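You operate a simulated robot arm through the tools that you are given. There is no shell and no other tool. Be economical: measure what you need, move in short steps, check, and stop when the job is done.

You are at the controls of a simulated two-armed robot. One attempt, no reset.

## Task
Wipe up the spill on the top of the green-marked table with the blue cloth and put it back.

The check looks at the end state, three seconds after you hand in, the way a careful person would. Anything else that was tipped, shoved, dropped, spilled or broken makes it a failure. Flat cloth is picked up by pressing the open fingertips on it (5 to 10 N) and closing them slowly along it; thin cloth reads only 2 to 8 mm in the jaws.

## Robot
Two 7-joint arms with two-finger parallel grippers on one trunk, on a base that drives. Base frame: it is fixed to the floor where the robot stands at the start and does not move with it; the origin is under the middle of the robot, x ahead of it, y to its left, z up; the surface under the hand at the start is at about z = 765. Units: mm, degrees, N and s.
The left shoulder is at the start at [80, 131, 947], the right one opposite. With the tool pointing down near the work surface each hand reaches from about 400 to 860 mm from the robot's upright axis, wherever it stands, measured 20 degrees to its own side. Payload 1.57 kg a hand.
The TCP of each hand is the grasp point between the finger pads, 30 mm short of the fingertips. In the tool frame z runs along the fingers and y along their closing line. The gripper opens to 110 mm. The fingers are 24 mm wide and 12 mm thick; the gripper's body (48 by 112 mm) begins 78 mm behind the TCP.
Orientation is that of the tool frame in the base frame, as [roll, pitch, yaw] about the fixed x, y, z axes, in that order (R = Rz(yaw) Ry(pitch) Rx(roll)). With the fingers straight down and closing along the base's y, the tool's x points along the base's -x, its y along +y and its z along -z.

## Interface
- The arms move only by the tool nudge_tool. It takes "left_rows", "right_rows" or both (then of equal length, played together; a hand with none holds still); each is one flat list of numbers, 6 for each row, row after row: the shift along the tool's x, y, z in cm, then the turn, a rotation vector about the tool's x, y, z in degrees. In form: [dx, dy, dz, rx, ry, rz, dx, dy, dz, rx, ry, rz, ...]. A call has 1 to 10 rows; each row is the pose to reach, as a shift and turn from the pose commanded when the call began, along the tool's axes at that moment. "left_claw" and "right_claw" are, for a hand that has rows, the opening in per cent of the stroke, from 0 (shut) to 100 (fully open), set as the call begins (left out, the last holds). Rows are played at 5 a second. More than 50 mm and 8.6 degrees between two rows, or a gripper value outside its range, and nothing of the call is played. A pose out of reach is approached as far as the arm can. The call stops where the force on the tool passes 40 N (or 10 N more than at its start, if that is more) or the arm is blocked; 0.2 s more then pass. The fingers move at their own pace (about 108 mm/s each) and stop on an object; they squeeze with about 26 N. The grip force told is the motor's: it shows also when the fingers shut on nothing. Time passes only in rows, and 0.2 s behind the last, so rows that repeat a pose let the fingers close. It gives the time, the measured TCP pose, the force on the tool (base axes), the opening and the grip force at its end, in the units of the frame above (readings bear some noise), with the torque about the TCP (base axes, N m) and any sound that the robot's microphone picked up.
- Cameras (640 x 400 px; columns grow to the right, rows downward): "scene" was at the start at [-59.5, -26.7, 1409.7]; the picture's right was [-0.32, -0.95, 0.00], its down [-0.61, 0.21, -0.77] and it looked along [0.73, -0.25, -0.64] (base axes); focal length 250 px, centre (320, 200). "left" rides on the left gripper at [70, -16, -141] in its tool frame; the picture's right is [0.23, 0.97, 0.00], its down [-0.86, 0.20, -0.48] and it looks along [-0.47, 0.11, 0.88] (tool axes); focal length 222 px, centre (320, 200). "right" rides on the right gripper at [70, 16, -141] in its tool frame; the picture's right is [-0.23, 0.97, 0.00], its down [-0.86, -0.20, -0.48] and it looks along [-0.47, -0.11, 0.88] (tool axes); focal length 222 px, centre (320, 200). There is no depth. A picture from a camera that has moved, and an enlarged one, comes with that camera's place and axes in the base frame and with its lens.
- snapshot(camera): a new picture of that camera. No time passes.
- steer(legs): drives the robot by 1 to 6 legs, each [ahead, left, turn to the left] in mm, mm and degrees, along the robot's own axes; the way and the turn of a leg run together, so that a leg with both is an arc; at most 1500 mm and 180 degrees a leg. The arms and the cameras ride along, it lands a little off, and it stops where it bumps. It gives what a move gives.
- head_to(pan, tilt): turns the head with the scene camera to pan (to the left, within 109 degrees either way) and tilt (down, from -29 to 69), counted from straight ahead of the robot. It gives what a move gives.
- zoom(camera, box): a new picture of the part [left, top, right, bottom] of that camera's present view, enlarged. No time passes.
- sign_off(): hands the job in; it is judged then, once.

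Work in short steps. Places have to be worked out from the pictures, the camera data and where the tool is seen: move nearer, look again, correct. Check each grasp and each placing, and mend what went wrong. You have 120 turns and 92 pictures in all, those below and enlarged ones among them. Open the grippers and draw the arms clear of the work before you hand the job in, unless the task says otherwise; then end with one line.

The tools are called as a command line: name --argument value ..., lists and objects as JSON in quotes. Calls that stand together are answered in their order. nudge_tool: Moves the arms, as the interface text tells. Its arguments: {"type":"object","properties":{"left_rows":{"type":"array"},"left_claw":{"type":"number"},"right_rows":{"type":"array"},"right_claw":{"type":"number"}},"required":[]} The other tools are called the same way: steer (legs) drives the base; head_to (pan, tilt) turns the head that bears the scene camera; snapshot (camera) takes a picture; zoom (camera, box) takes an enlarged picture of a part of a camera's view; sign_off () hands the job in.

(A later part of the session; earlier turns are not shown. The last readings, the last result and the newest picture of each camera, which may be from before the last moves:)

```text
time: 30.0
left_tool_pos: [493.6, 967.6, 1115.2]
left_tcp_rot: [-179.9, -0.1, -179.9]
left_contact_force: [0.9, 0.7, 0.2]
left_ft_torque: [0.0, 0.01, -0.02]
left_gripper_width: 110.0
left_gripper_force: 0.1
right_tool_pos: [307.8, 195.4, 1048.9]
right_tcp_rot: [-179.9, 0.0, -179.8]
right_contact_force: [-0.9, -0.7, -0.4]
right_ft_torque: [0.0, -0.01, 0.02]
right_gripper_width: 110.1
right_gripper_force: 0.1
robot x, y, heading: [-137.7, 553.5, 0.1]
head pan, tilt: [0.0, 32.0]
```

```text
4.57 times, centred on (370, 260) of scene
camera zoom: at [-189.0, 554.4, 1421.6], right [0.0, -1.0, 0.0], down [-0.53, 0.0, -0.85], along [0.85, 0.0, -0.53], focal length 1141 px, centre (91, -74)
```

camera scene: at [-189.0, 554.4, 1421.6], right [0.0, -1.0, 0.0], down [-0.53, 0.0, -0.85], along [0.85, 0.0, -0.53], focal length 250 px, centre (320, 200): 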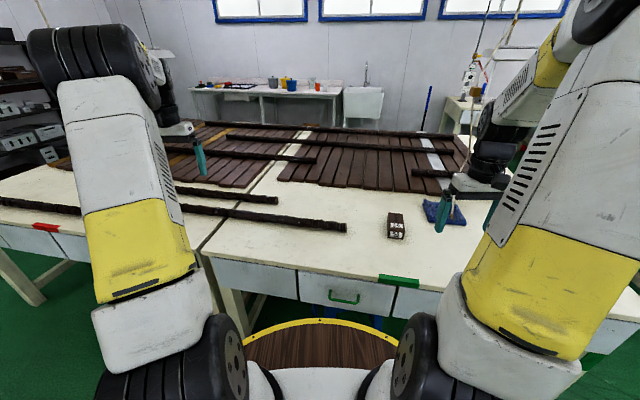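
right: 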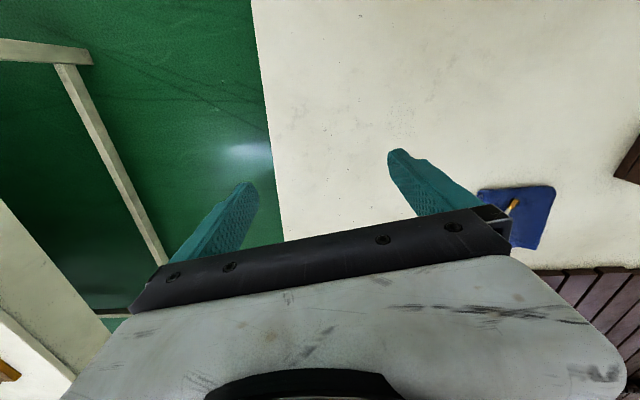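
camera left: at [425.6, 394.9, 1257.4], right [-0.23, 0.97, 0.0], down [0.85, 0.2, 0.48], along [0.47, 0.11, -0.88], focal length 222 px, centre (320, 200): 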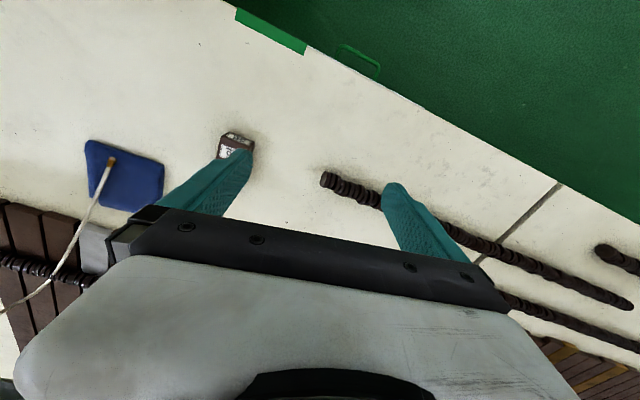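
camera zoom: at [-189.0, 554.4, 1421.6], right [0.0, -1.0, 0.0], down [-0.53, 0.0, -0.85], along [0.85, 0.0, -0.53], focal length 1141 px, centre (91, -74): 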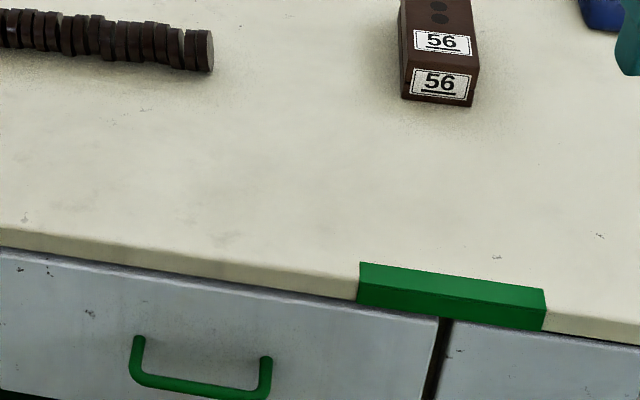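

The blotches are only table texture. Something stopped me when I backed up, so I look behind to the right; another table may be there.

head_to --pan -109 --tilt 35

snapshot --camera "scene"

head_to --pan 109 --tilt 40

snapshot --camera "scene"

```text
time: 31.9
left_tool_pos: [493.1, 966.8, 1115.6]
left_tcp_rot: [-180.0, -0.1, -179.9]
left_contact_force: [1.1, -0.4, 0.2]
left_ft_torque: [-0.02, -0.01, 0.0]
left_gripper_width: 109.8
left_gripper_force: 0.1
right_tool_pos: [307.0, 194.1, 1049.5]
right_tcp_rot: [180.0, -0.1, -179.7]
right_contact_force: [0.0, -0.1, 0.5]
right_ft_torque: [0.0, 0.02, 0.02]
right_gripper_width: 109.9
right_gripper_force: 0.1
robot x, y, heading: [-141.9, 555.6, 0.2]
head pan, tilt: [-108.9, 35.0]
```

```text
51 pictures are left
camera scene: at [-306.8, 470.8, 1417.0], right [-0.95, 0.32, 0.0], down [0.18, 0.54, -0.82], along [-0.26, -0.78, -0.57], focal length 250 px, centre (320, 200)
```

scene: 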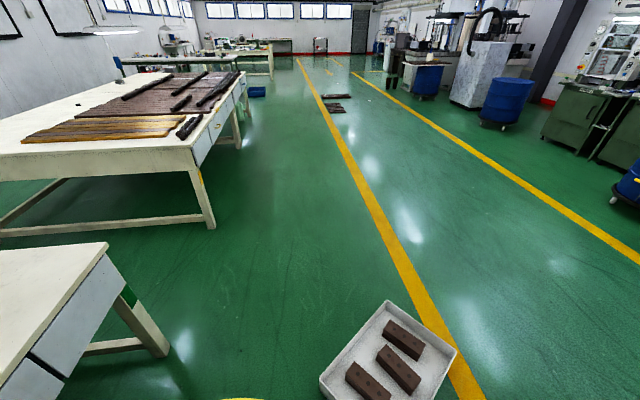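

```text
time: 35.0
left_tool_pos: [493.3, 966.9, 1115.1]
left_tcp_rot: [180.0, 0.1, -179.9]
left_contact_force: [0.9, 0.0, 0.1]
left_ft_torque: [0.0, 0.03, 0.0]
left_gripper_width: 109.9
left_gripper_force: 0.0
right_tool_pos: [306.0, 195.5, 1050.0]
right_tcp_rot: [179.9, 0.0, -179.8]
right_contact_force: [1.4, 0.6, 0.0]
right_ft_torque: [0.01, 0.03, -0.02]
right_gripper_width: 110.1
right_gripper_force: 0.1
robot x, y, heading: [-136.1, 552.4, 0.3]
head pan, tilt: [108.9, 40.0]
```

```text
50 pictures are left
camera scene: at [-306.3, 634.6, 1409.5], right [0.95, 0.33, 0.0], down [0.21, -0.61, -0.77], along [-0.25, 0.72, -0.64], focal length 250 px, centre (320, 200)
```

scene: 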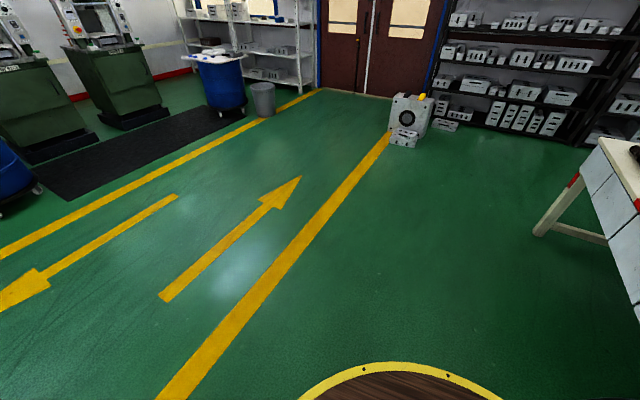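

A crate of blocks on the floor behind was what stopped me; I keep clear of it. Now I zoom in on the planks for a wet patch.

head_to --pan -12 --tilt 25

zoom --camera "scene" --box '[160, 130, 300, 220]'

zoom --camera "scene" --box '[280, 130, 440, 240]'

```text
time: 37.0
left_tool_pos: [493.8, 967.0, 1115.9]
left_tcp_rot: [180.0, 0.0, -179.8]
left_contact_force: [-0.5, 0.3, -0.6]
left_ft_torque: [0.02, -0.01, -0.02]
left_gripper_width: 110.1
left_gripper_force: 0.1
right_tool_pos: [306.8, 195.4, 1048.4]
right_tcp_rot: [-180.0, 0.0, -179.7]
right_contact_force: [0.2, 0.4, -0.2]
right_ft_torque: [-0.01, 0.01, 0.01]
right_gripper_width: 110.1
right_gripper_force: 0.1
robot x, y, heading: [-139.8, 556.2, 0.5]
head pan, tilt: [-12.0, 25.0]
```

```text
4.44 times, centred on (230, 175) of scene
camera zoom: at [-188.4, 535.3, 1432.8], right [-0.2, -0.98, 0.0], down [-0.41, 0.09, -0.91], along [0.89, -0.19, -0.42], focal length 1109 px, centre (720, 311)
```

zoom: 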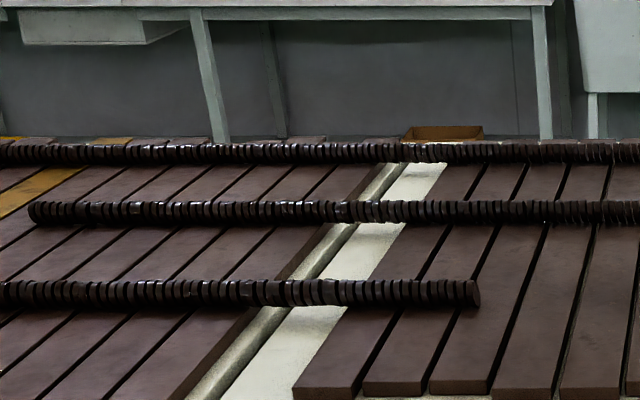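

```text
3.64 times, centred on (360, 185) of scene
camera zoom: at [-188.4, 535.3, 1432.8], right [-0.2, -0.98, 0.0], down [-0.41, 0.09, -0.91], along [0.89, -0.19, -0.42], focal length 908 px, centre (174, 254)
```

zoom: 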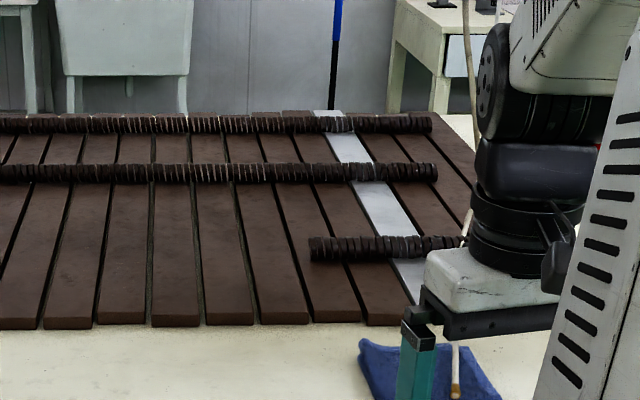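

I find no spill here. I return to the start place and survey the right half closely with the wrist cameras.

steer --legs '[[0, -555, 0]]'

nudge_tool --right_rows '[-4, 0, 0, 0, 0, 0, -8, 0, 2, 0, 0, 0, -12, 0, 4, 0, 0, 0, -16, 0, 6, 0, 0, 0, -20, 0, 8, 0, 0, 0, -24, 0, 8, 0, 0, 0]'

snapshot --camera "right"

```text
time: 40.2
left_tool_pos: [494.4, 412.9, 1114.2]
left_tcp_rot: [179.9, 0.0, -179.9]
left_contact_force: [-0.4, 0.4, -0.5]
left_ft_torque: [0.01, 0.02, 0.0]
left_gripper_width: 110.0
left_gripper_force: 0.0
right_tool_pos: [307.7, -358.1, 1048.8]
right_tcp_rot: [-180.0, 0.0, -179.8]
right_contact_force: [-0.7, -0.3, -0.3]
right_ft_torque: [0.02, -0.02, -0.02]
right_gripper_width: 110.2
right_gripper_force: 0.1
robot x, y, heading: [-142.1, -1.6, 0.0]
head pan, tilt: [-12.0, 25.0]
```

```text
time: 41.6
left_tool_pos: [494.7, 413.9, 1116.3]
left_tcp_rot: [180.0, 0.0, -179.9]
left_contact_force: [-0.5, -0.1, 0.1]
left_ft_torque: [-0.03, -0.05, 0.03]
left_gripper_width: 110.2
left_gripper_force: 0.1
right_tool_pos: [547.6, -357.7, 969.4]
right_tcp_rot: [180.0, 0.1, -179.8]
right_contact_force: [-0.2, -0.5, 0.6]
right_ft_torque: [-0.04, -0.01, 0.0]
right_gripper_width: 110.1
right_gripper_force: 0.1
robot x, y, heading: [-137.5, 2.4, 0.3]
head pan, tilt: [-12.0, 25.0]
```

```text
47 pictures are left
camera right: at [476.8, -342.7, 1110.8], right [0.23, 0.97, 0.0], down [0.85, -0.2, 0.48], along [0.47, -0.11, -0.88], focal length 222 px, centre (320, 200)
```

right: 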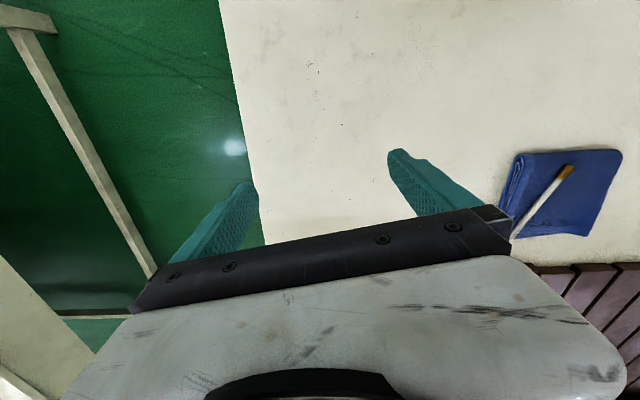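

Still clean here. Next I check the strip right of the planks and behind the right arm.

head_to --pan -8 --tilt 28

snapshot --camera "scene"

zoom --camera "scene" --box '[290, 120, 450, 220]'

```text
time: 42.2
left_tool_pos: [495.2, 412.9, 1115.1]
left_tcp_rot: [-180.0, 0.0, -179.9]
left_contact_force: [0.9, -1.3, -0.2]
left_ft_torque: [-0.04, 0.0, 0.04]
left_gripper_width: 109.7
left_gripper_force: 0.1
right_tool_pos: [547.6, -358.4, 969.6]
right_tcp_rot: [180.0, -0.1, -179.9]
right_contact_force: [-0.2, -0.1, 0.0]
right_ft_torque: [0.0, 0.04, -0.05]
right_gripper_width: 110.0
right_gripper_force: 0.1
robot x, y, heading: [-138.4, -2.1, -0.1]
head pan, tilt: [-8.0, 28.0]
```

```text
46 pictures are left
camera scene: at [-186.9, -10.9, 1428.0], right [-0.14, -0.99, 0.0], down [-0.47, 0.06, -0.88], along [0.87, -0.12, -0.47], focal length 250 px, centre (320, 200)
```

scene: 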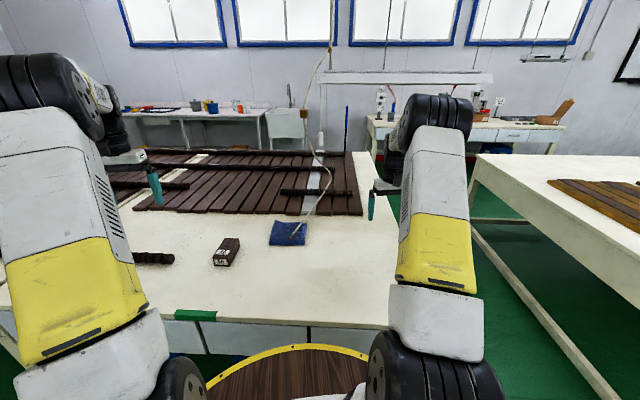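

```text
4.00 times, centred on (370, 170) of scene
camera zoom: at [-186.9, -10.9, 1428.0], right [-0.14, -0.99, 0.0], down [-0.47, 0.06, -0.88], along [0.87, -0.12, -0.47], focal length 998 px, centre (120, 320)
```

zoom: 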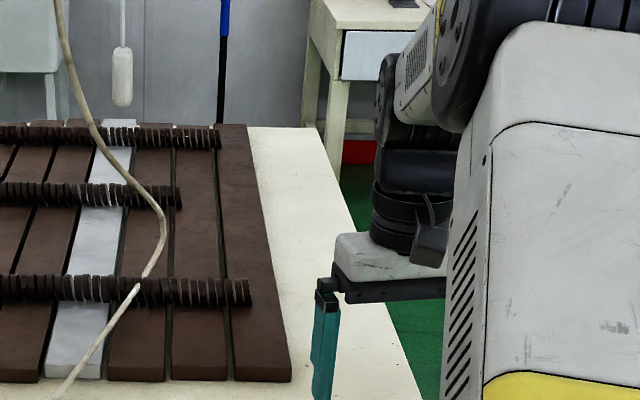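

I enlarge the right camera view for a subtle wet sheen, and the cloth region too.

zoom --camera "right" --box '[215, 0, 515, 190]'

zoom --camera "right" --box '[440, 80, 640, 280]'

```text
2.11 times, centred on (365, 95) of right
camera zoom: at [476.5, -342.6, 1110.5], right [0.23, 0.97, 0.0], down [0.86, -0.2, 0.48], along [0.47, -0.11, -0.88], focal length 468 px, centre (225, 421)
```

zoom: 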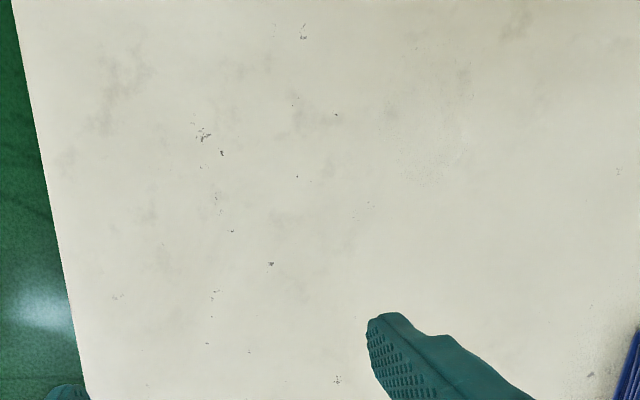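

```text
2.00 times, centred on (540, 180) of right
camera zoom: at [476.5, -342.6, 1110.5], right [0.23, 0.97, 0.0], down [0.86, -0.2, 0.48], along [0.47, -0.11, -0.88], focal length 444 px, centre (-120, 240)
```

zoom: 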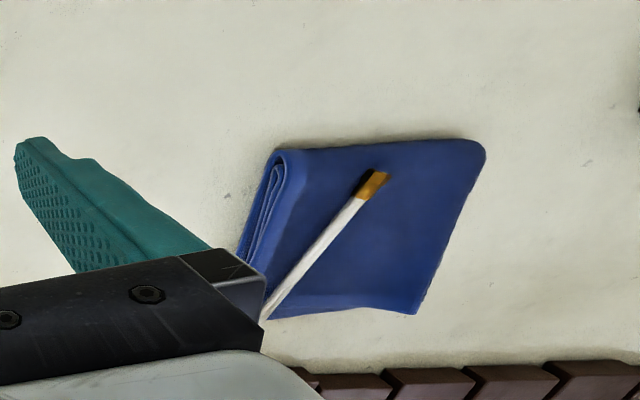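

No spill is visible anywhere outside the cloth, so it may lie under the cloth or be very clear. I drive back to the start place and look straight at the cloth from the left hand's side.

steer --legs '[[138, 0, 0]]'

nudge_tool --left_rows '[0, -4, 2, 0, 0, 0, 0, -8, 4, 0, 0, 0, 0, -12, 6, 0, 0, 0, 0, -16, 8, 0, 0, 0, 0, -20, 10, 0, 0, 0, 0, -23, 13, 0, 0, 0]'

zoom --camera "left" --box '[40, 0, 400, 240]'

head_to --pan -3 --tilt 45

zoom --camera "scene" --box '[270, 130, 370, 200]'

```text
time: 43.6
left_tool_pos: [633.2, 414.5, 1116.0]
left_tcp_rot: [-180.0, 0.0, 180.0]
left_contact_force: [0.1, -0.6, 0.4]
left_ft_torque: [0.03, -0.01, 0.0]
left_gripper_width: 110.0
left_gripper_force: 0.1
right_tool_pos: [687.0, -359.8, 969.7]
right_tcp_rot: [-180.0, 0.0, -179.9]
right_contact_force: [-0.2, 0.1, 0.6]
right_ft_torque: [0.03, 0.0, -0.04]
right_gripper_width: 110.1
right_gripper_force: 0.1
robot x, y, heading: [2.1, 1.9, 0.3]
head pan, tilt: [-8.0, 28.0]
```

```text
time: 45.0
left_tool_pos: [632.8, 183.6, 984.9]
left_tcp_rot: [179.9, 0.1, -179.9]
left_contact_force: [0.1, 0.8, 0.6]
left_ft_torque: [-0.01, 0.0, 0.02]
left_gripper_width: 110.3
left_gripper_force: 0.0
right_tool_pos: [685.7, -357.4, 968.3]
right_tcp_rot: [-180.0, 0.0, -179.8]
right_contact_force: [0.2, -0.5, -0.6]
right_ft_torque: [0.0, 0.02, 0.02]
right_gripper_width: 109.9
right_gripper_force: 0.1
robot x, y, heading: [0.7, 0.4, 0.1]
head pan, tilt: [-8.0, 28.0]
```

```text
1.67 times, centred on (220, 120) of left
camera zoom: at [564.2, 166.4, 1126.8], right [-0.23, 0.97, 0.0], down [0.85, 0.2, 0.48], along [0.47, 0.11, -0.88], focal length 370 px, centre (487, 333)
```

zoom: 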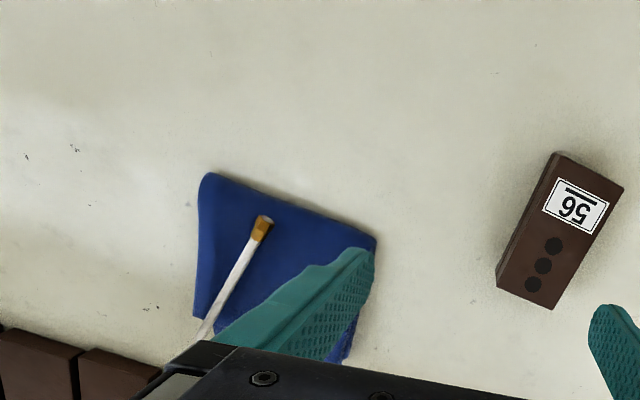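

```text
time: 45.8
left_tool_pos: [633.7, 183.3, 985.2]
left_tcp_rot: [179.9, 0.0, -179.9]
left_contact_force: [0.2, -0.2, -0.9]
left_ft_torque: [0.01, 0.0, 0.03]
left_gripper_width: 109.8
left_gripper_force: 0.1
right_tool_pos: [686.2, -358.3, 969.6]
right_tcp_rot: [-180.0, 0.0, -179.9]
right_contact_force: [0.1, 0.0, 0.5]
right_ft_torque: [0.01, 0.01, 0.02]
right_gripper_width: 110.0
right_gripper_force: 0.1
robot x, y, heading: [0.5, -1.9, 0.4]
head pan, tilt: [-3.0, 45.0]
```

```text
5.71 times, centred on (320, 165) of scene
camera zoom: at [-57.5, -2.4, 1402.3], right [-0.05, -1.0, 0.0], down [-0.71, 0.04, -0.71], along [0.71, -0.04, -0.71], focal length 1426 px, centre (320, 400)
```

zoom: 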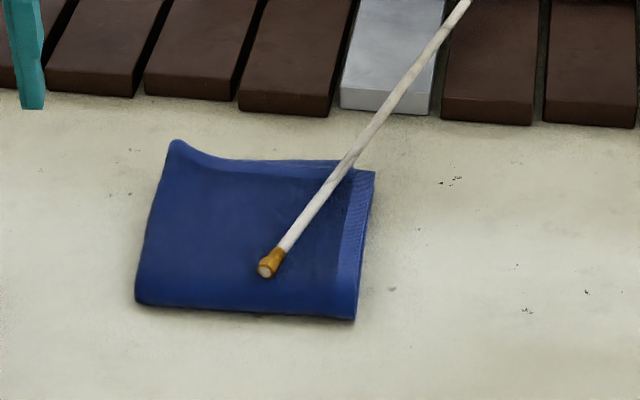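

There is a faint lighter patch with a soft edge to the right of the cloth, near (690, -210). I enlarge it.

zoom --camera "scene" --box '[330, 145, 440, 235]'

zoom --camera "left" --box '[0, 0, 160, 240]'

zoom --camera "right" --box '[220, 0, 640, 260]'

```text
4.44 times, centred on (385, 190) of scene
camera zoom: at [-57.5, -2.4, 1402.3], right [-0.05, -1.0, 0.0], down [-0.71, 0.04, -0.71], along [0.71, -0.04, -0.71], focal length 1109 px, centre (31, 244)
```

zoom: 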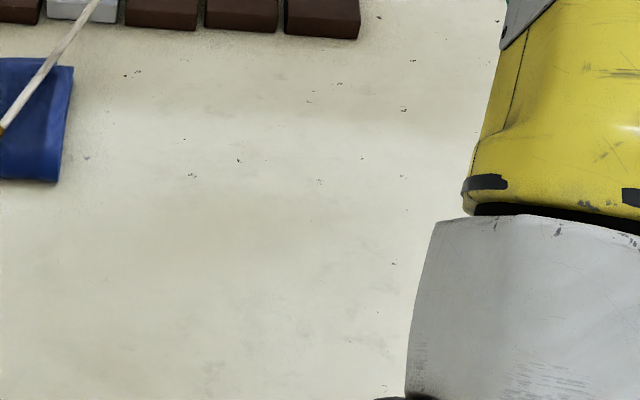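

```text
1.67 times, centred on (80, 120) of left
camera zoom: at [564.5, 166.4, 1127.0], right [-0.23, 0.97, 0.0], down [0.85, 0.2, 0.48], along [0.47, 0.11, -0.88], focal length 370 px, centre (720, 333)
```

zoom: 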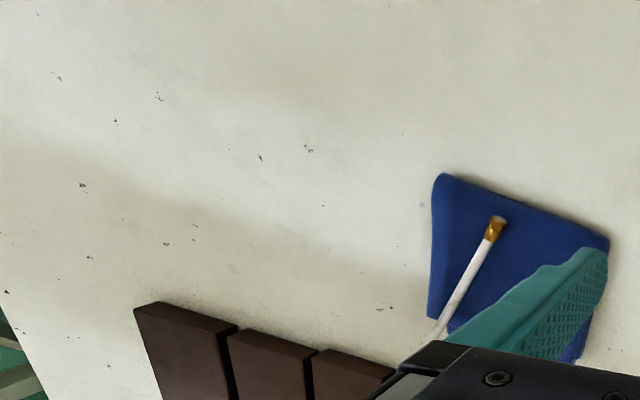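

```text
1.52 times, centred on (430, 130) of right
camera zoom: at [615.3, -342.3, 1110.5], right [0.23, 0.97, 0.0], down [0.86, -0.2, 0.48], along [0.47, -0.11, -0.88], focal length 338 px, centre (152, 307)
```

zoom: 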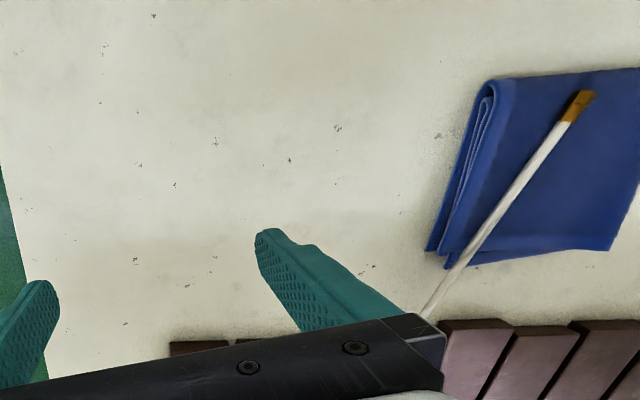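

I still see no spill, so it may be under the cloth. I grip the cloth on its left half, clear of the brush cord, starting with a hover above it.

nudge_tool --left_rows '[-3, -3.5, 1, 0, 0, 0, -6, -7, 2, 0, 0, 0, -9, -10.5, 3, 0, 0, 0, -11.7, -14, 4, 0, 0, 0, -11.7, -14, 8, 0, 0, 0, -11.7, -14, 12, 0, 0, 0]' --left_claw 50

snapshot --camera "left"

zoom --camera "scene" --box '[250, 110, 390, 210]'

```text
time: 47.2
left_tool_pos: [750.9, 44.1, 866.4]
left_tcp_rot: [179.9, 0.1, -180.0]
left_contact_force: [0.2, 0.6, -0.5]
left_ft_torque: [0.01, 0.02, 0.0]
left_gripper_width: 55.0
left_gripper_force: 0.0
right_tool_pos: [686.3, -358.9, 969.5]
right_tcp_rot: [-180.0, 0.0, -179.9]
right_contact_force: [-0.4, -0.1, 0.2]
right_ft_torque: [0.03, -0.04, -0.01]
right_gripper_width: 109.8
right_gripper_force: 0.1
robot x, y, heading: [-0.2, -0.4, 0.1]
head pan, tilt: [-3.0, 45.0]
```

```text
37 pictures are left
camera left: at [681.6, 26.0, 1008.3], right [-0.23, 0.97, 0.0], down [0.85, 0.2, 0.48], along [0.47, 0.11, -0.88], focal length 222 px, centre (320, 200)
```

left: 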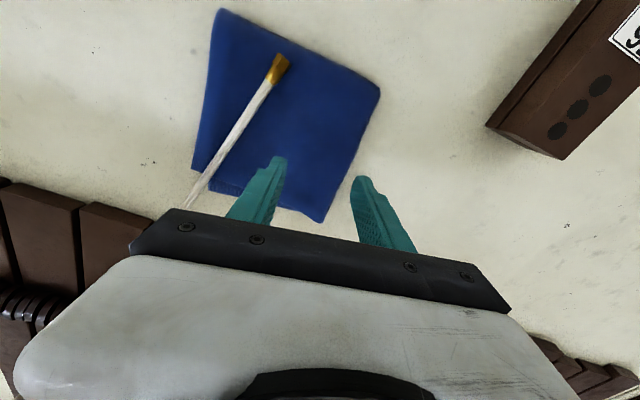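

```text
4.00 times, centred on (320, 160) of scene
camera zoom: at [-57.8, -2.4, 1402.2], right [-0.05, -1.0, 0.0], down [-0.71, 0.04, -0.71], along [0.71, -0.04, -0.71], focal length 998 px, centre (320, 360)
```

zoom: 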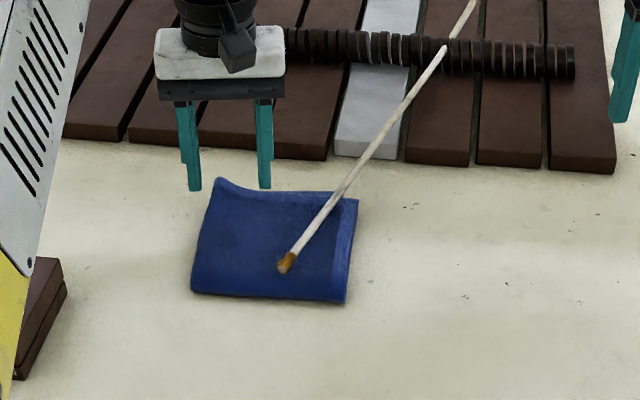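

The fingertips are above the left half of the cloth. I shift slightly inward and lower in small steps to feel the cloth.

nudge_tool --left_rows '[0, -0.7, 1.5, 0, 0, 0, 0, -0.7, 3, 0, 0, 0, 0, -0.7, 4, 0, 0, 0, 0, -0.7, 4.4, 0, 0, 0]' --left_claw 42

```text
time: 48.2
left_tool_pos: [751.6, 36.1, 821.1]
left_tcp_rot: [-179.9, 0.1, -180.0]
left_contact_force: [0.5, -0.2, 0.0]
left_ft_torque: [0.01, 0.0, 0.01]
left_gripper_width: 46.0
left_gripper_force: 0.1
right_tool_pos: [685.7, -356.9, 970.2]
right_tcp_rot: [180.0, 0.0, -179.8]
right_contact_force: [0.2, 0.7, -0.1]
right_ft_torque: [-0.01, 0.03, 0.0]
right_gripper_width: 109.9
right_gripper_force: 0.1
robot x, y, heading: [4.6, 1.0, 0.1]
head pan, tilt: [-3.0, 45.0]
```

There is no contact yet with the tips at about z 791. I go on down in 3 mm rows.

nudge_tool --left_rows '[0, 0, 0.3, 0, 0, 0, 0, 0, 0.6, 0, 0, 0, 0, 0, 0.8, 0, 0, 0]'

```text
time: 49.0
left_tool_pos: [750.3, 36.7, 812.8]
left_tcp_rot: [-180.0, 0.0, -179.9]
left_contact_force: [0.6, -0.7, 1.9]
left_ft_torque: [-0.06, 0.03, 0.01]
left_gripper_width: 46.1
left_gripper_force: 0.0
right_tool_pos: [685.8, -357.2, 969.5]
right_tcp_rot: [-180.0, 0.0, -179.9]
right_contact_force: [0.4, -0.8, -0.8]
right_ft_torque: [0.03, -0.01, -0.04]
right_gripper_width: 109.8
right_gripper_force: 0.0
robot x, y, heading: [0.0, -0.9, 0.0]
head pan, tilt: [-3.0, 45.0]
```

Light contact of about 2 N with the tips at z 783. I press a little more.

nudge_tool --left_rows '[0, 0, 0.2, 0, 0, 0, 0, 0, 0.4, 0, 0, 0]'

```text
time: 49.6
left_tool_pos: [750.7, 35.5, 809.7]
left_tcp_rot: [180.0, 0.1, -179.8]
left_contact_force: [0.0, 0.0, 4.2]
left_ft_torque: [-0.01, -0.01, -0.02]
left_gripper_width: 45.8
left_gripper_force: 0.1
right_tool_pos: [685.9, -358.9, 968.8]
right_tcp_rot: [-180.0, 0.0, -179.9]
right_contact_force: [0.0, -0.1, 0.2]
right_ft_torque: [0.0, 0.02, -0.01]
right_gripper_width: 109.6
right_gripper_force: 0.0
robot x, y, heading: [4.0, -1.5, 0.1]
head pan, tilt: [-3.0, 45.0]
```

About 4 N now. I press to about 7 N and start closing in stages.

nudge_tool --left_rows '[0, 0, 0.4, 0, 0, 0]'

nudge_tool --left_rows '[0, 0, 0, 0, 0, 0]' --left_claw 30

nudge_tool --left_rows '[0, 0, 0, 0, 0, 0]' --left_claw 18

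nudge_tool --left_rows '[0, 0, 0, 0, 0, 0, 0, 0, 0, 0, 0, 0]' --left_claw 8

nudge_tool --left_rows '[0, 0, 0, 0, 0, 0, 0, 0, 0, 0, 0, 0, 0, 0, 0, 0, 0, 0]' --left_claw 0

snapshot --camera "left"

```text
time: 50.0
left_tool_pos: [751.0, 36.7, 806.5]
left_tcp_rot: [180.0, 0.1, -179.9]
left_contact_force: [-1.2, -0.6, 10.5]
left_ft_torque: [-0.04, 0.04, -0.03]
left_gripper_width: 44.8
left_gripper_force: 0.0
right_tool_pos: [685.4, -358.9, 970.5]
right_tcp_rot: [179.9, 0.0, -180.0]
right_contact_force: [-0.1, -0.9, -0.3]
right_ft_torque: [-0.01, 0.0, -0.01]
right_gripper_width: 109.8
right_gripper_force: 0.0
robot x, y, heading: [2.2, 0.8, 0.2]
head pan, tilt: [-3.0, 45.0]
```

```text
time: 50.4
left_tool_pos: [750.3, 36.8, 805.6]
left_tcp_rot: [-179.9, 0.2, -179.9]
left_contact_force: [0.9, 0.6, 12.7]
left_ft_torque: [-0.04, -0.02, -0.01]
left_gripper_width: 31.9
left_gripper_force: 0.0
right_tool_pos: [686.5, -357.9, 969.7]
right_tcp_rot: [180.0, 0.1, -179.9]
right_contact_force: [0.7, -0.1, -0.4]
right_ft_torque: [-0.01, -0.04, 0.01]
right_gripper_width: 109.9
right_gripper_force: 0.1
robot x, y, heading: [0.5, 2.7, 0.0]
head pan, tilt: [-3.0, 45.0]
```

```text
time: 50.8
left_tool_pos: [750.3, 37.0, 805.9]
left_tcp_rot: [180.0, 0.1, -180.0]
left_contact_force: [0.4, -0.6, 14.4]
left_ft_torque: [-0.02, 0.02, -0.02]
left_gripper_width: 21.3
left_gripper_force: 5.1
right_tool_pos: [684.9, -359.3, 970.4]
right_tcp_rot: [180.0, -0.1, -179.9]
right_contact_force: [0.4, 0.8, 0.4]
right_ft_torque: [-0.02, 0.0, 0.0]
right_gripper_width: 109.8
right_gripper_force: 0.1
robot x, y, heading: [2.0, -1.3, 0.2]
head pan, tilt: [-3.0, 45.0]
```

```text
time: 51.4
left_tool_pos: [750.4, 35.1, 805.5]
left_tcp_rot: [-180.0, 0.2, -179.9]
left_contact_force: [0.0, -1.1, 16.4]
left_ft_torque: [-0.06, 0.0, -0.02]
left_gripper_width: 15.0
left_gripper_force: 25.8
right_tool_pos: [685.9, -358.6, 969.5]
right_tcp_rot: [-180.0, 0.0, -180.0]
right_contact_force: [-0.3, -0.5, 0.1]
right_ft_torque: [-0.01, 0.03, 0.01]
right_gripper_width: 110.2
right_gripper_force: 0.1
robot x, y, heading: [6.4, -0.1, -0.1]
head pan, tilt: [-3.0, 45.0]
```

```text
time: 52.2
left_tool_pos: [750.2, 35.9, 805.9]
left_tcp_rot: [-180.0, 0.1, -179.9]
left_contact_force: [1.1, -1.6, 16.7]
left_ft_torque: [-0.06, 0.02, 0.01]
left_gripper_width: 14.8
left_gripper_force: 25.8
right_tool_pos: [685.3, -358.7, 969.6]
right_tcp_rot: [-180.0, 0.0, -179.9]
right_contact_force: [-0.7, 0.0, -0.3]
right_ft_torque: [0.0, 0.03, 0.01]
right_gripper_width: 109.6
right_gripper_force: 0.2
robot x, y, heading: [3.2, 2.7, 0.2]
head pan, tilt: [-3.0, 45.0]
```

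```text
35 pictures are left
camera left: at [681.5, 19.7, 947.9], right [-0.23, 0.97, 0.0], down [0.85, 0.2, 0.48], along [0.47, 0.11, -0.88], focal length 222 px, centre (320, 200)
```

left: 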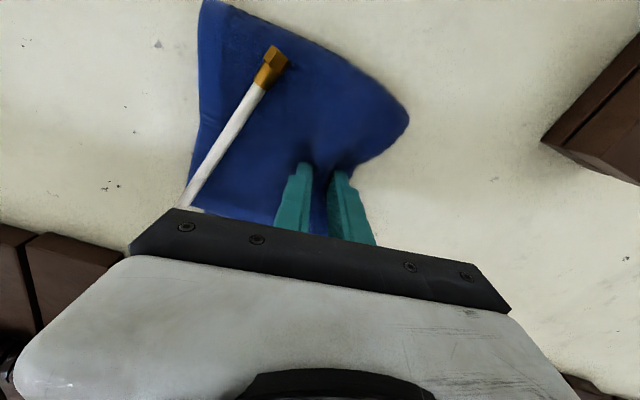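

A good grip: 14.8 mm of cloth with 26 N. I lift a little and draw it left, away from the brush.

nudge_tool --left_rows '[0, 0.5, -0.6, 0, 0, 0, 0, 1, -1.2, 0, 0, 0, 0, 2, -1.8, 0, 0, 0, 0, 4, -2.4, 0, 0, 0, 0, 6, -3, 0, 0, 0]'

snapshot --camera "scene"

snapshot --camera "left"

```text
time: 53.4
left_tool_pos: [750.2, 96.3, 834.1]
left_tcp_rot: [-180.0, 0.0, -179.9]
left_contact_force: [0.7, 0.3, -0.4]
left_ft_torque: [-0.01, -0.04, 0.0]
left_gripper_width: 13.4
left_gripper_force: 26.0
right_tool_pos: [685.2, -358.6, 968.8]
right_tcp_rot: [179.9, 0.0, -179.9]
right_contact_force: [-0.2, -0.6, 0.0]
right_ft_torque: [0.0, 0.01, 0.0]
right_gripper_width: 109.9
right_gripper_force: 0.1
robot x, y, heading: [-1.1, 2.3, 0.2]
head pan, tilt: [-3.0, 45.0]
```

```text
34 pictures are left
camera scene: at [-57.5, -2.5, 1402.2], right [-0.05, -1.0, 0.0], down [-0.71, 0.04, -0.71], along [0.71, -0.04, -0.71], focal length 250 px, centre (320, 200)
```

scene: 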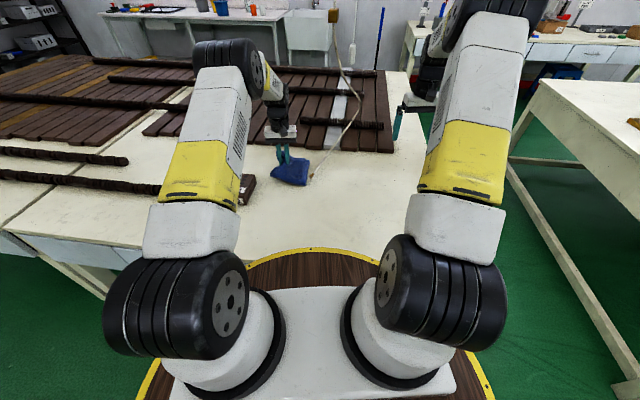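

```text
33 pictures are left
camera left: at [682.1, 79.7, 976.7], right [-0.23, 0.97, 0.0], down [0.85, 0.2, 0.48], along [0.47, 0.11, -0.88], focal length 222 px, centre (320, 200)
```

left: 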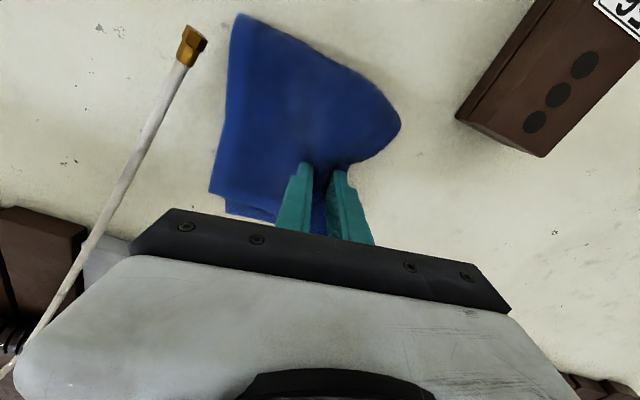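

The cloth came along as a whole and the brush hangs in place. I lift it higher and look underneath.

nudge_tool --left_rows '[0, 0, -4, 0, 0, 0, 0, 0, -8, 0, 0, 0, 0, 0, -12, 0, 0, 0]'

zoom --camera "scene" --box '[220, 100, 400, 220]'

```text
time: 54.2
left_tool_pos: [751.8, 95.7, 954.7]
left_tcp_rot: [179.9, 0.0, -179.9]
left_contact_force: [0.4, 0.1, 0.7]
left_ft_torque: [0.0, 0.03, 0.04]
left_gripper_width: 13.8
left_gripper_force: 26.0
right_tool_pos: [686.2, -358.4, 969.8]
right_tcp_rot: [179.9, 0.0, -179.9]
right_contact_force: [0.9, 0.4, 0.3]
right_ft_torque: [-0.01, 0.02, -0.02]
right_gripper_width: 109.9
right_gripper_force: 0.3
robot x, y, heading: [0.2, 0.2, 0.2]
head pan, tilt: [-3.0, 45.0]
```

```text
3.33 times, centred on (310, 160) of scene
camera zoom: at [-57.2, -2.3, 1402.2], right [-0.05, -1.0, 0.0], down [-0.71, 0.04, -0.71], along [0.71, -0.04, -0.71], focal length 832 px, centre (353, 333)
```

zoom: 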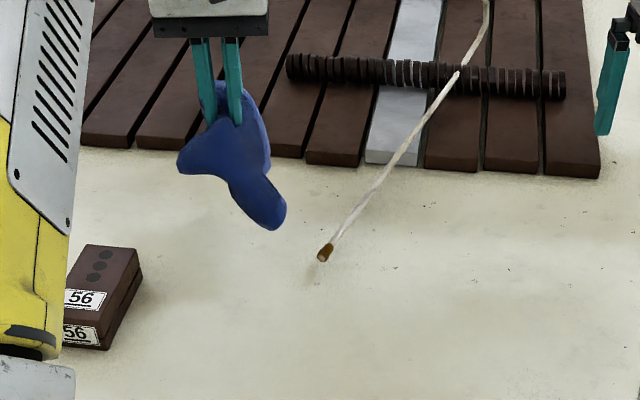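

There is no spill under the cloth either. Faint blotches showed near (880, 450) in the left camera, so I enlarge that side.

zoom --camera "left" --box '[400, 60, 640, 330]'

```text
1.48 times, centred on (520, 195) of left
camera zoom: at [681.3, 78.8, 1097.2], right [-0.23, 0.97, 0.0], down [0.85, 0.2, 0.48], along [0.47, 0.11, -0.88], focal length 329 px, centre (24, 207)
```

zoom: 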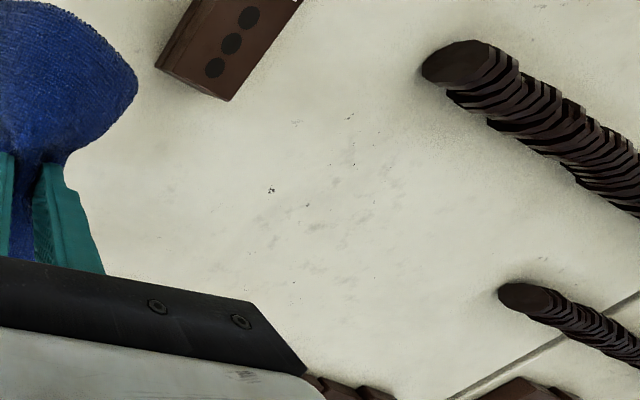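

There is still nothing. The far half of the table can only be judged from its side, so I draw the cloth in, and then back off a little and drive round to the right side of the table to look.

nudge_tool --left_rows '[4, 0, -2, 0, 0, 0, 8, 0, -4, 0, 0, 0, 12, 0, -6, 0, 0, 0, 16, 1, -8, 0, 0, 0, 20, 2, -10, 0, 0, 0, 22, 2, -12, 0, 0, 0]' --right_rows '[3, 0, -3, 0, 0, 0, 6, 0, -5, 0, 0, 0, 10, 0, -7, 0, 0, 0, 14, 0, -8, 0, 0, 0, 18, 0, -8, 0, 0, 0, 22, 0, -8, 0, 0, 0]'

steer --legs '[[-80, 0, 0], [0, -850, 0]]'

head_to --pan 20 --tilt 25

snapshot --camera "scene"

```text
time: 55.6
left_tool_pos: [531.5, 116.0, 1075.3]
left_tcp_rot: [179.9, 0.0, -179.9]
left_contact_force: [0.5, -0.3, -1.1]
left_ft_torque: [0.02, 0.08, -0.04]
left_gripper_width: 13.6
left_gripper_force: 26.2
right_tool_pos: [466.1, -359.9, 1048.7]
right_tcp_rot: [180.0, -0.1, -179.9]
right_contact_force: [0.3, -0.3, 0.2]
right_ft_torque: [0.01, 0.05, -0.04]
right_gripper_width: 109.9
right_gripper_force: 0.1
robot x, y, heading: [0.2, 2.3, 0.1]
head pan, tilt: [-3.0, 45.0]
```

```text
time: 60.7
left_tool_pos: [454.7, -730.7, 1074.2]
left_tcp_rot: [179.9, -0.1, -179.6]
left_contact_force: [-0.3, 0.6, -0.3]
left_ft_torque: [0.02, 0.02, 0.0]
left_gripper_width: 13.4
left_gripper_force: 26.4
right_tool_pos: [392.6, -1207.4, 1048.5]
right_tcp_rot: [179.9, 0.0, -179.6]
right_contact_force: [1.2, 0.0, 0.7]
right_ft_torque: [0.01, 0.01, 0.0]
right_gripper_width: 109.9
right_gripper_force: 0.0
robot x, y, heading: [-70.3, -848.0, 0.3]
head pan, tilt: [-3.0, 45.0]
```

```text
time: 61.6
left_tool_pos: [454.2, -729.5, 1074.3]
left_tcp_rot: [180.0, -0.1, -179.7]
left_contact_force: [-0.9, -0.1, -0.1]
left_ft_torque: [-0.01, 0.01, -0.01]
left_gripper_width: 13.4
left_gripper_force: 25.8
right_tool_pos: [392.6, -1206.5, 1050.0]
right_tcp_rot: [179.9, 0.0, -179.6]
right_contact_force: [1.0, 0.6, 0.2]
right_ft_torque: [-0.03, 0.0, -0.03]
right_gripper_width: 110.2
right_gripper_force: 0.0
robot x, y, heading: [-77.7, -849.9, 0.3]
head pan, tilt: [20.0, 25.0]
```

```text
30 pictures are left
camera scene: at [-128.7, -816.7, 1432.7], right [0.35, -0.94, 0.0], down [-0.4, -0.15, -0.91], along [0.85, 0.32, -0.42], focal length 250 px, centre (320, 200)
```

scene: 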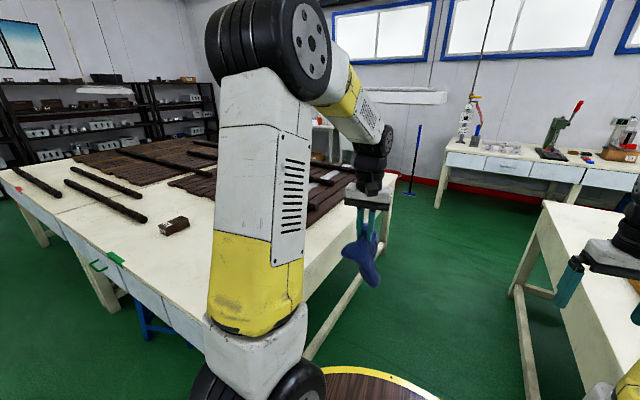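

From here I zoom in on the table surface on both sides of the arm.

zoom --camera "scene" --box '[60, 140, 220, 290]'

zoom --camera "scene" --box '[290, 150, 410, 300]'

```text
2.67 times, centred on (140, 215) of scene
camera zoom: at [-128.7, -816.7, 1432.7], right [0.35, -0.94, 0.0], down [-0.4, -0.15, -0.91], along [0.85, 0.32, -0.42], focal length 666 px, centre (800, 160)
```

zoom: 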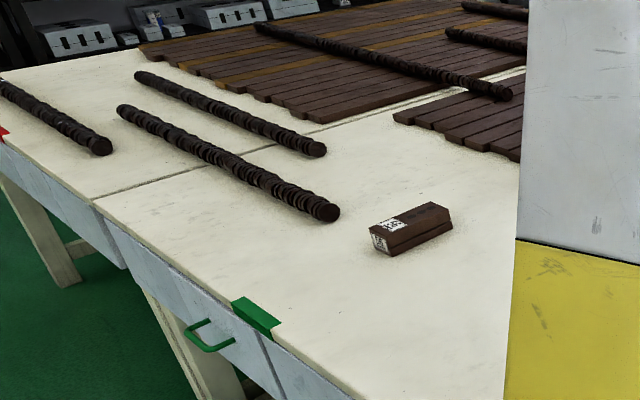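

```text
2.67 times, centred on (350, 225) of scene
camera zoom: at [-128.7, -816.7, 1432.7], right [0.35, -0.94, 0.0], down [-0.4, -0.15, -0.91], along [0.85, 0.32, -0.42], focal length 666 px, centre (240, 133)
```

zoom: 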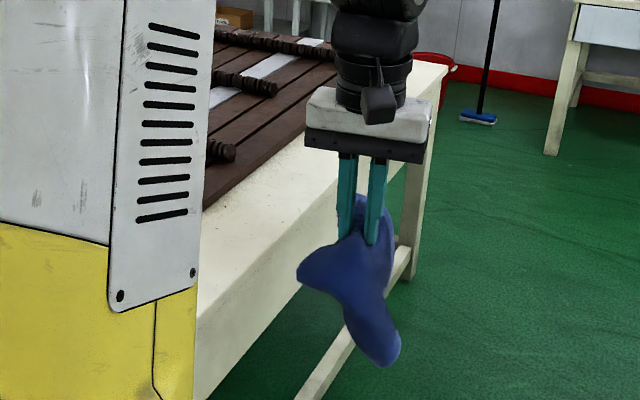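

The left arm blocks the view, so I turn the base 30 degrees left to look at the whole top, with its far end, between the arms.

steer --legs '[[0, 0, 32]]'

head_to --pan 0 --tilt 22

snapshot --camera "scene"

```text
time: 63.6
left_tool_pos: [310.7, -467.9, 1074.3]
left_tcp_rot: [180.0, -0.1, -147.7]
left_contact_force: [0.2, 0.8, -0.6]
left_ft_torque: [-0.03, 0.01, -0.16]
left_gripper_width: 12.2
left_gripper_force: 25.7
right_tool_pos: [512.3, -903.3, 1049.1]
right_tcp_rot: [180.0, 0.0, -147.6]
right_contact_force: [0.9, -0.3, 0.0]
right_ft_torque: [-0.03, 0.01, -0.03]
right_gripper_width: 110.0
right_gripper_force: 0.1
robot x, y, heading: [-77.3, -849.9, 32.4]
head pan, tilt: [20.0, 25.0]
```

```text
time: 64.4
left_tool_pos: [309.4, -467.4, 1073.4]
left_tcp_rot: [180.0, 0.0, -147.5]
left_contact_force: [-0.2, 0.7, -0.7]
left_ft_torque: [-0.01, 0.01, -0.16]
left_gripper_width: 12.1
left_gripper_force: 25.9
right_tool_pos: [512.0, -904.2, 1047.8]
right_tcp_rot: [-180.0, 0.0, -147.5]
right_contact_force: [0.3, -0.1, -0.7]
right_ft_torque: [-0.02, 0.01, 0.04]
right_gripper_width: 109.7
right_gripper_force: 0.1
robot x, y, heading: [-76.4, -844.9, 32.5]
head pan, tilt: [0.0, 22.0]
```

```text
27 pictures are left
camera scene: at [-114.9, -872.8, 1437.6], right [0.54, -0.84, 0.0], down [-0.32, -0.2, -0.93], along [0.78, 0.5, -0.37], focal length 250 px, centre (320, 200)
```

scene: 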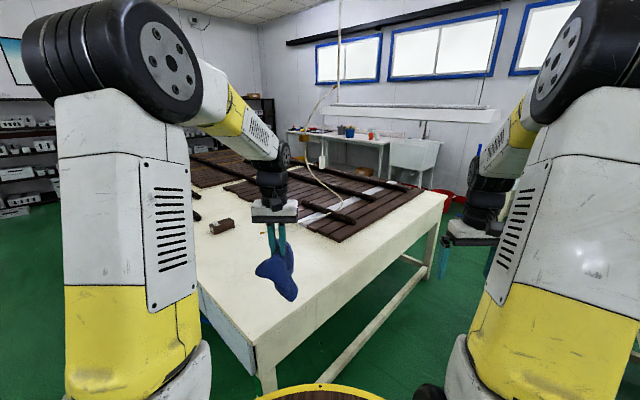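

zoom --camera "scene" --box '[190, 170, 460, 340]'

zoom --camera "scene" --box '[300, 160, 460, 260]'

```text
2.35 times, centred on (325, 255) of scene
camera zoom: at [-114.9, -872.8, 1437.6], right [0.54, -0.84, 0.0], down [-0.32, -0.2, -0.93], along [0.78, 0.5, -0.37], focal length 587 px, centre (308, 71)
```

zoom: 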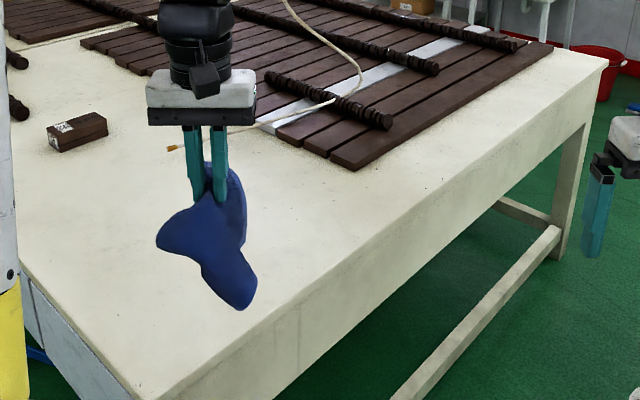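

```text
4.00 times, centred on (380, 210) of scene
camera zoom: at [-114.9, -872.8, 1437.6], right [0.54, -0.84, 0.0], down [-0.32, -0.2, -0.93], along [0.78, 0.5, -0.37], focal length 998 px, centre (80, 160)
```

zoom: 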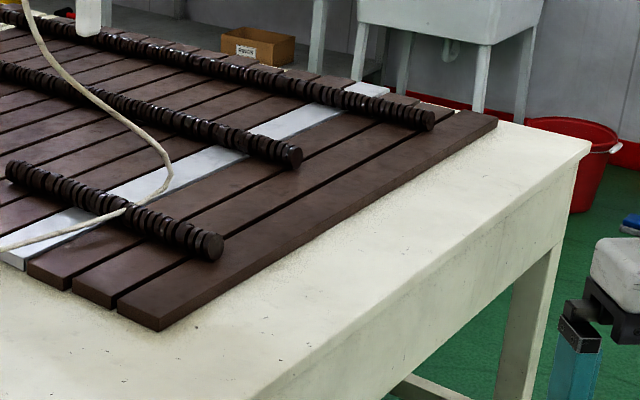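

The hand hides the patch right of where the cloth lay, so I lift the left arm and look at that patch again from this new angle.

nudge_tool --left_rows '[0, 4, -3, 0, 0, 0, 0, 8, -6, 0, 0, 0, 0, 12, -9, 0, 0, 0, 0, 16, -12, 0, 0, 0, 0, 20, -14, 0, 0, 0, 0, 24, -14, 0, 0, 0]'

zoom --camera "scene" --box '[190, 190, 370, 340]'

```text
time: 65.8
left_tool_pos: [180.3, -264.4, 1215.3]
left_tcp_rot: [-179.9, 0.0, -147.6]
left_contact_force: [0.3, 1.3, -0.8]
left_ft_torque: [-0.01, 0.02, -0.16]
left_gripper_width: 12.3
left_gripper_force: 26.4
right_tool_pos: [512.3, -904.8, 1049.4]
right_tcp_rot: [-179.9, -0.1, -147.6]
right_contact_force: [-0.2, -0.7, 0.2]
right_ft_torque: [0.02, 0.01, -0.04]
right_gripper_width: 109.8
right_gripper_force: 0.1
robot x, y, heading: [-74.3, -850.2, 32.4]
head pan, tilt: [0.0, 22.0]
```

```text
2.67 times, centred on (280, 265) of scene
camera zoom: at [-114.8, -873.1, 1437.6], right [0.54, -0.84, 0.0], down [-0.32, -0.2, -0.93], along [0.78, 0.5, -0.37], focal length 666 px, centre (427, 27)
```

zoom: 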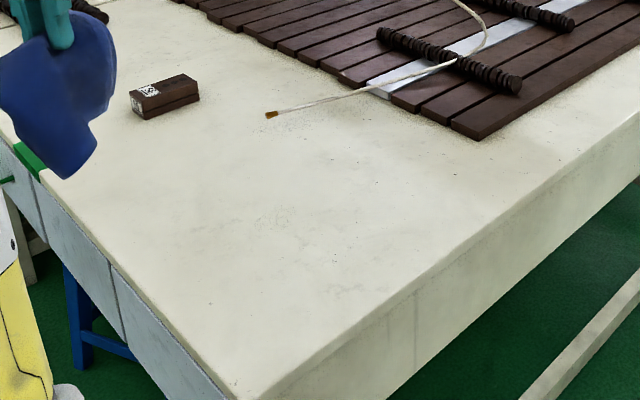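

There is a subtle speckled patch in the middle, near zoom pixel (275, 215). I enlarge it.

zoom --camera "scene" --box '[231, 248, 301, 292]'

```text
9.09 times, centred on (266, 270) of scene
camera zoom: at [-114.8, -873.1, 1437.6], right [0.54, -0.84, 0.0], down [-0.32, -0.2, -0.93], along [0.78, 0.5, -0.37], focal length 2269 px, centre (811, -436)
```

zoom: 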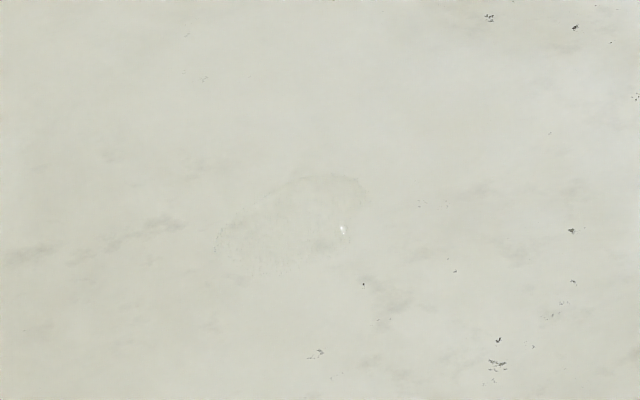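

Found it: a clear puddle with a faint edge and a glint, which I work out to lie at about (480, -213), roughly 75 mm across. I turn back and drive so the spill lies in the left hand's comfortable zone.

steer --legs '[[0, 0, -32.4], [0, 500, 0]]'

zoom --camera "left" --box '[0, 0, 640, 270]'

```text
time: 70.3
left_tool_pos: [454.1, 3.0, 1214.2]
left_tcp_rot: [180.0, 0.0, -180.0]
left_contact_force: [0.3, -0.4, -0.7]
left_ft_torque: [-0.02, 0.01, 0.15]
left_gripper_width: 10.9
left_gripper_force: 25.4
right_tool_pos: [390.5, -714.2, 1049.1]
right_tcp_rot: [-180.0, -0.1, 179.9]
right_contact_force: [-0.8, -0.5, 0.3]
right_ft_torque: [0.03, 0.03, 0.03]
right_gripper_width: 110.1
right_gripper_force: 0.0
robot x, y, heading: [-77.3, -351.1, -0.1]
head pan, tilt: [0.0, 22.0]
```

```text
1.00 times, centred on (320, 135) of left (not enlarged: the box is as wide or as high as the picture)
camera zoom: at [384.8, -13.9, 1356.2], right [-0.23, 0.97, 0.0], down [0.85, 0.2, 0.48], along [0.47, 0.11, -0.88], focal length 222 px, centre (320, 265)
```

zoom: 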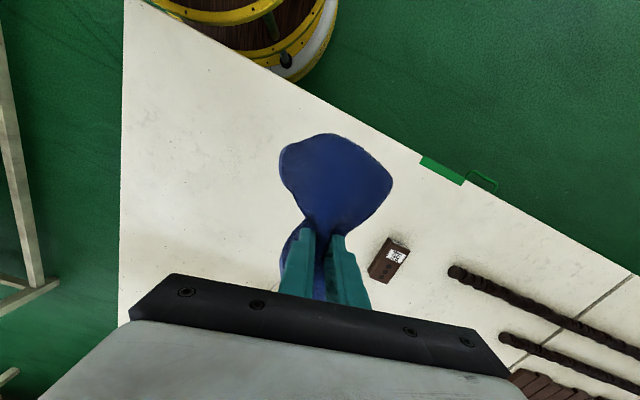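

The cloth still holds. I look at the spill from here to refine its place.

head_to --pan 12 --tilt 45

zoom --camera "scene" --box '[280, 175, 360, 225]'

```text
time: 71.2
left_tool_pos: [452.9, 2.0, 1214.2]
left_tcp_rot: [180.0, 0.0, -180.0]
left_contact_force: [0.6, 0.1, -0.4]
left_ft_torque: [-0.02, 0.0, 0.18]
left_gripper_width: 11.1
left_gripper_force: 25.3
right_tool_pos: [389.0, -713.7, 1048.7]
right_tcp_rot: [180.0, 0.0, -179.9]
right_contact_force: [-0.2, 0.1, -0.5]
right_ft_torque: [0.02, 0.0, 0.01]
right_gripper_width: 109.8
right_gripper_force: 0.0
robot x, y, heading: [-77.2, -351.8, -0.0]
head pan, tilt: [12.0, 45.0]
```

```text
8.00 times, centred on (320, 200) of scene
camera zoom: at [-135.8, -334.4, 1402.3], right [0.21, -0.98, 0.0], down [-0.69, -0.15, -0.71], along [0.69, 0.15, -0.71], focal length 1997 px, centre (320, 200)
```

zoom: 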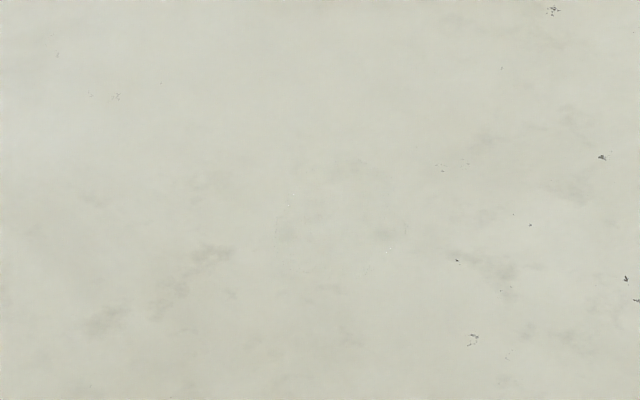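

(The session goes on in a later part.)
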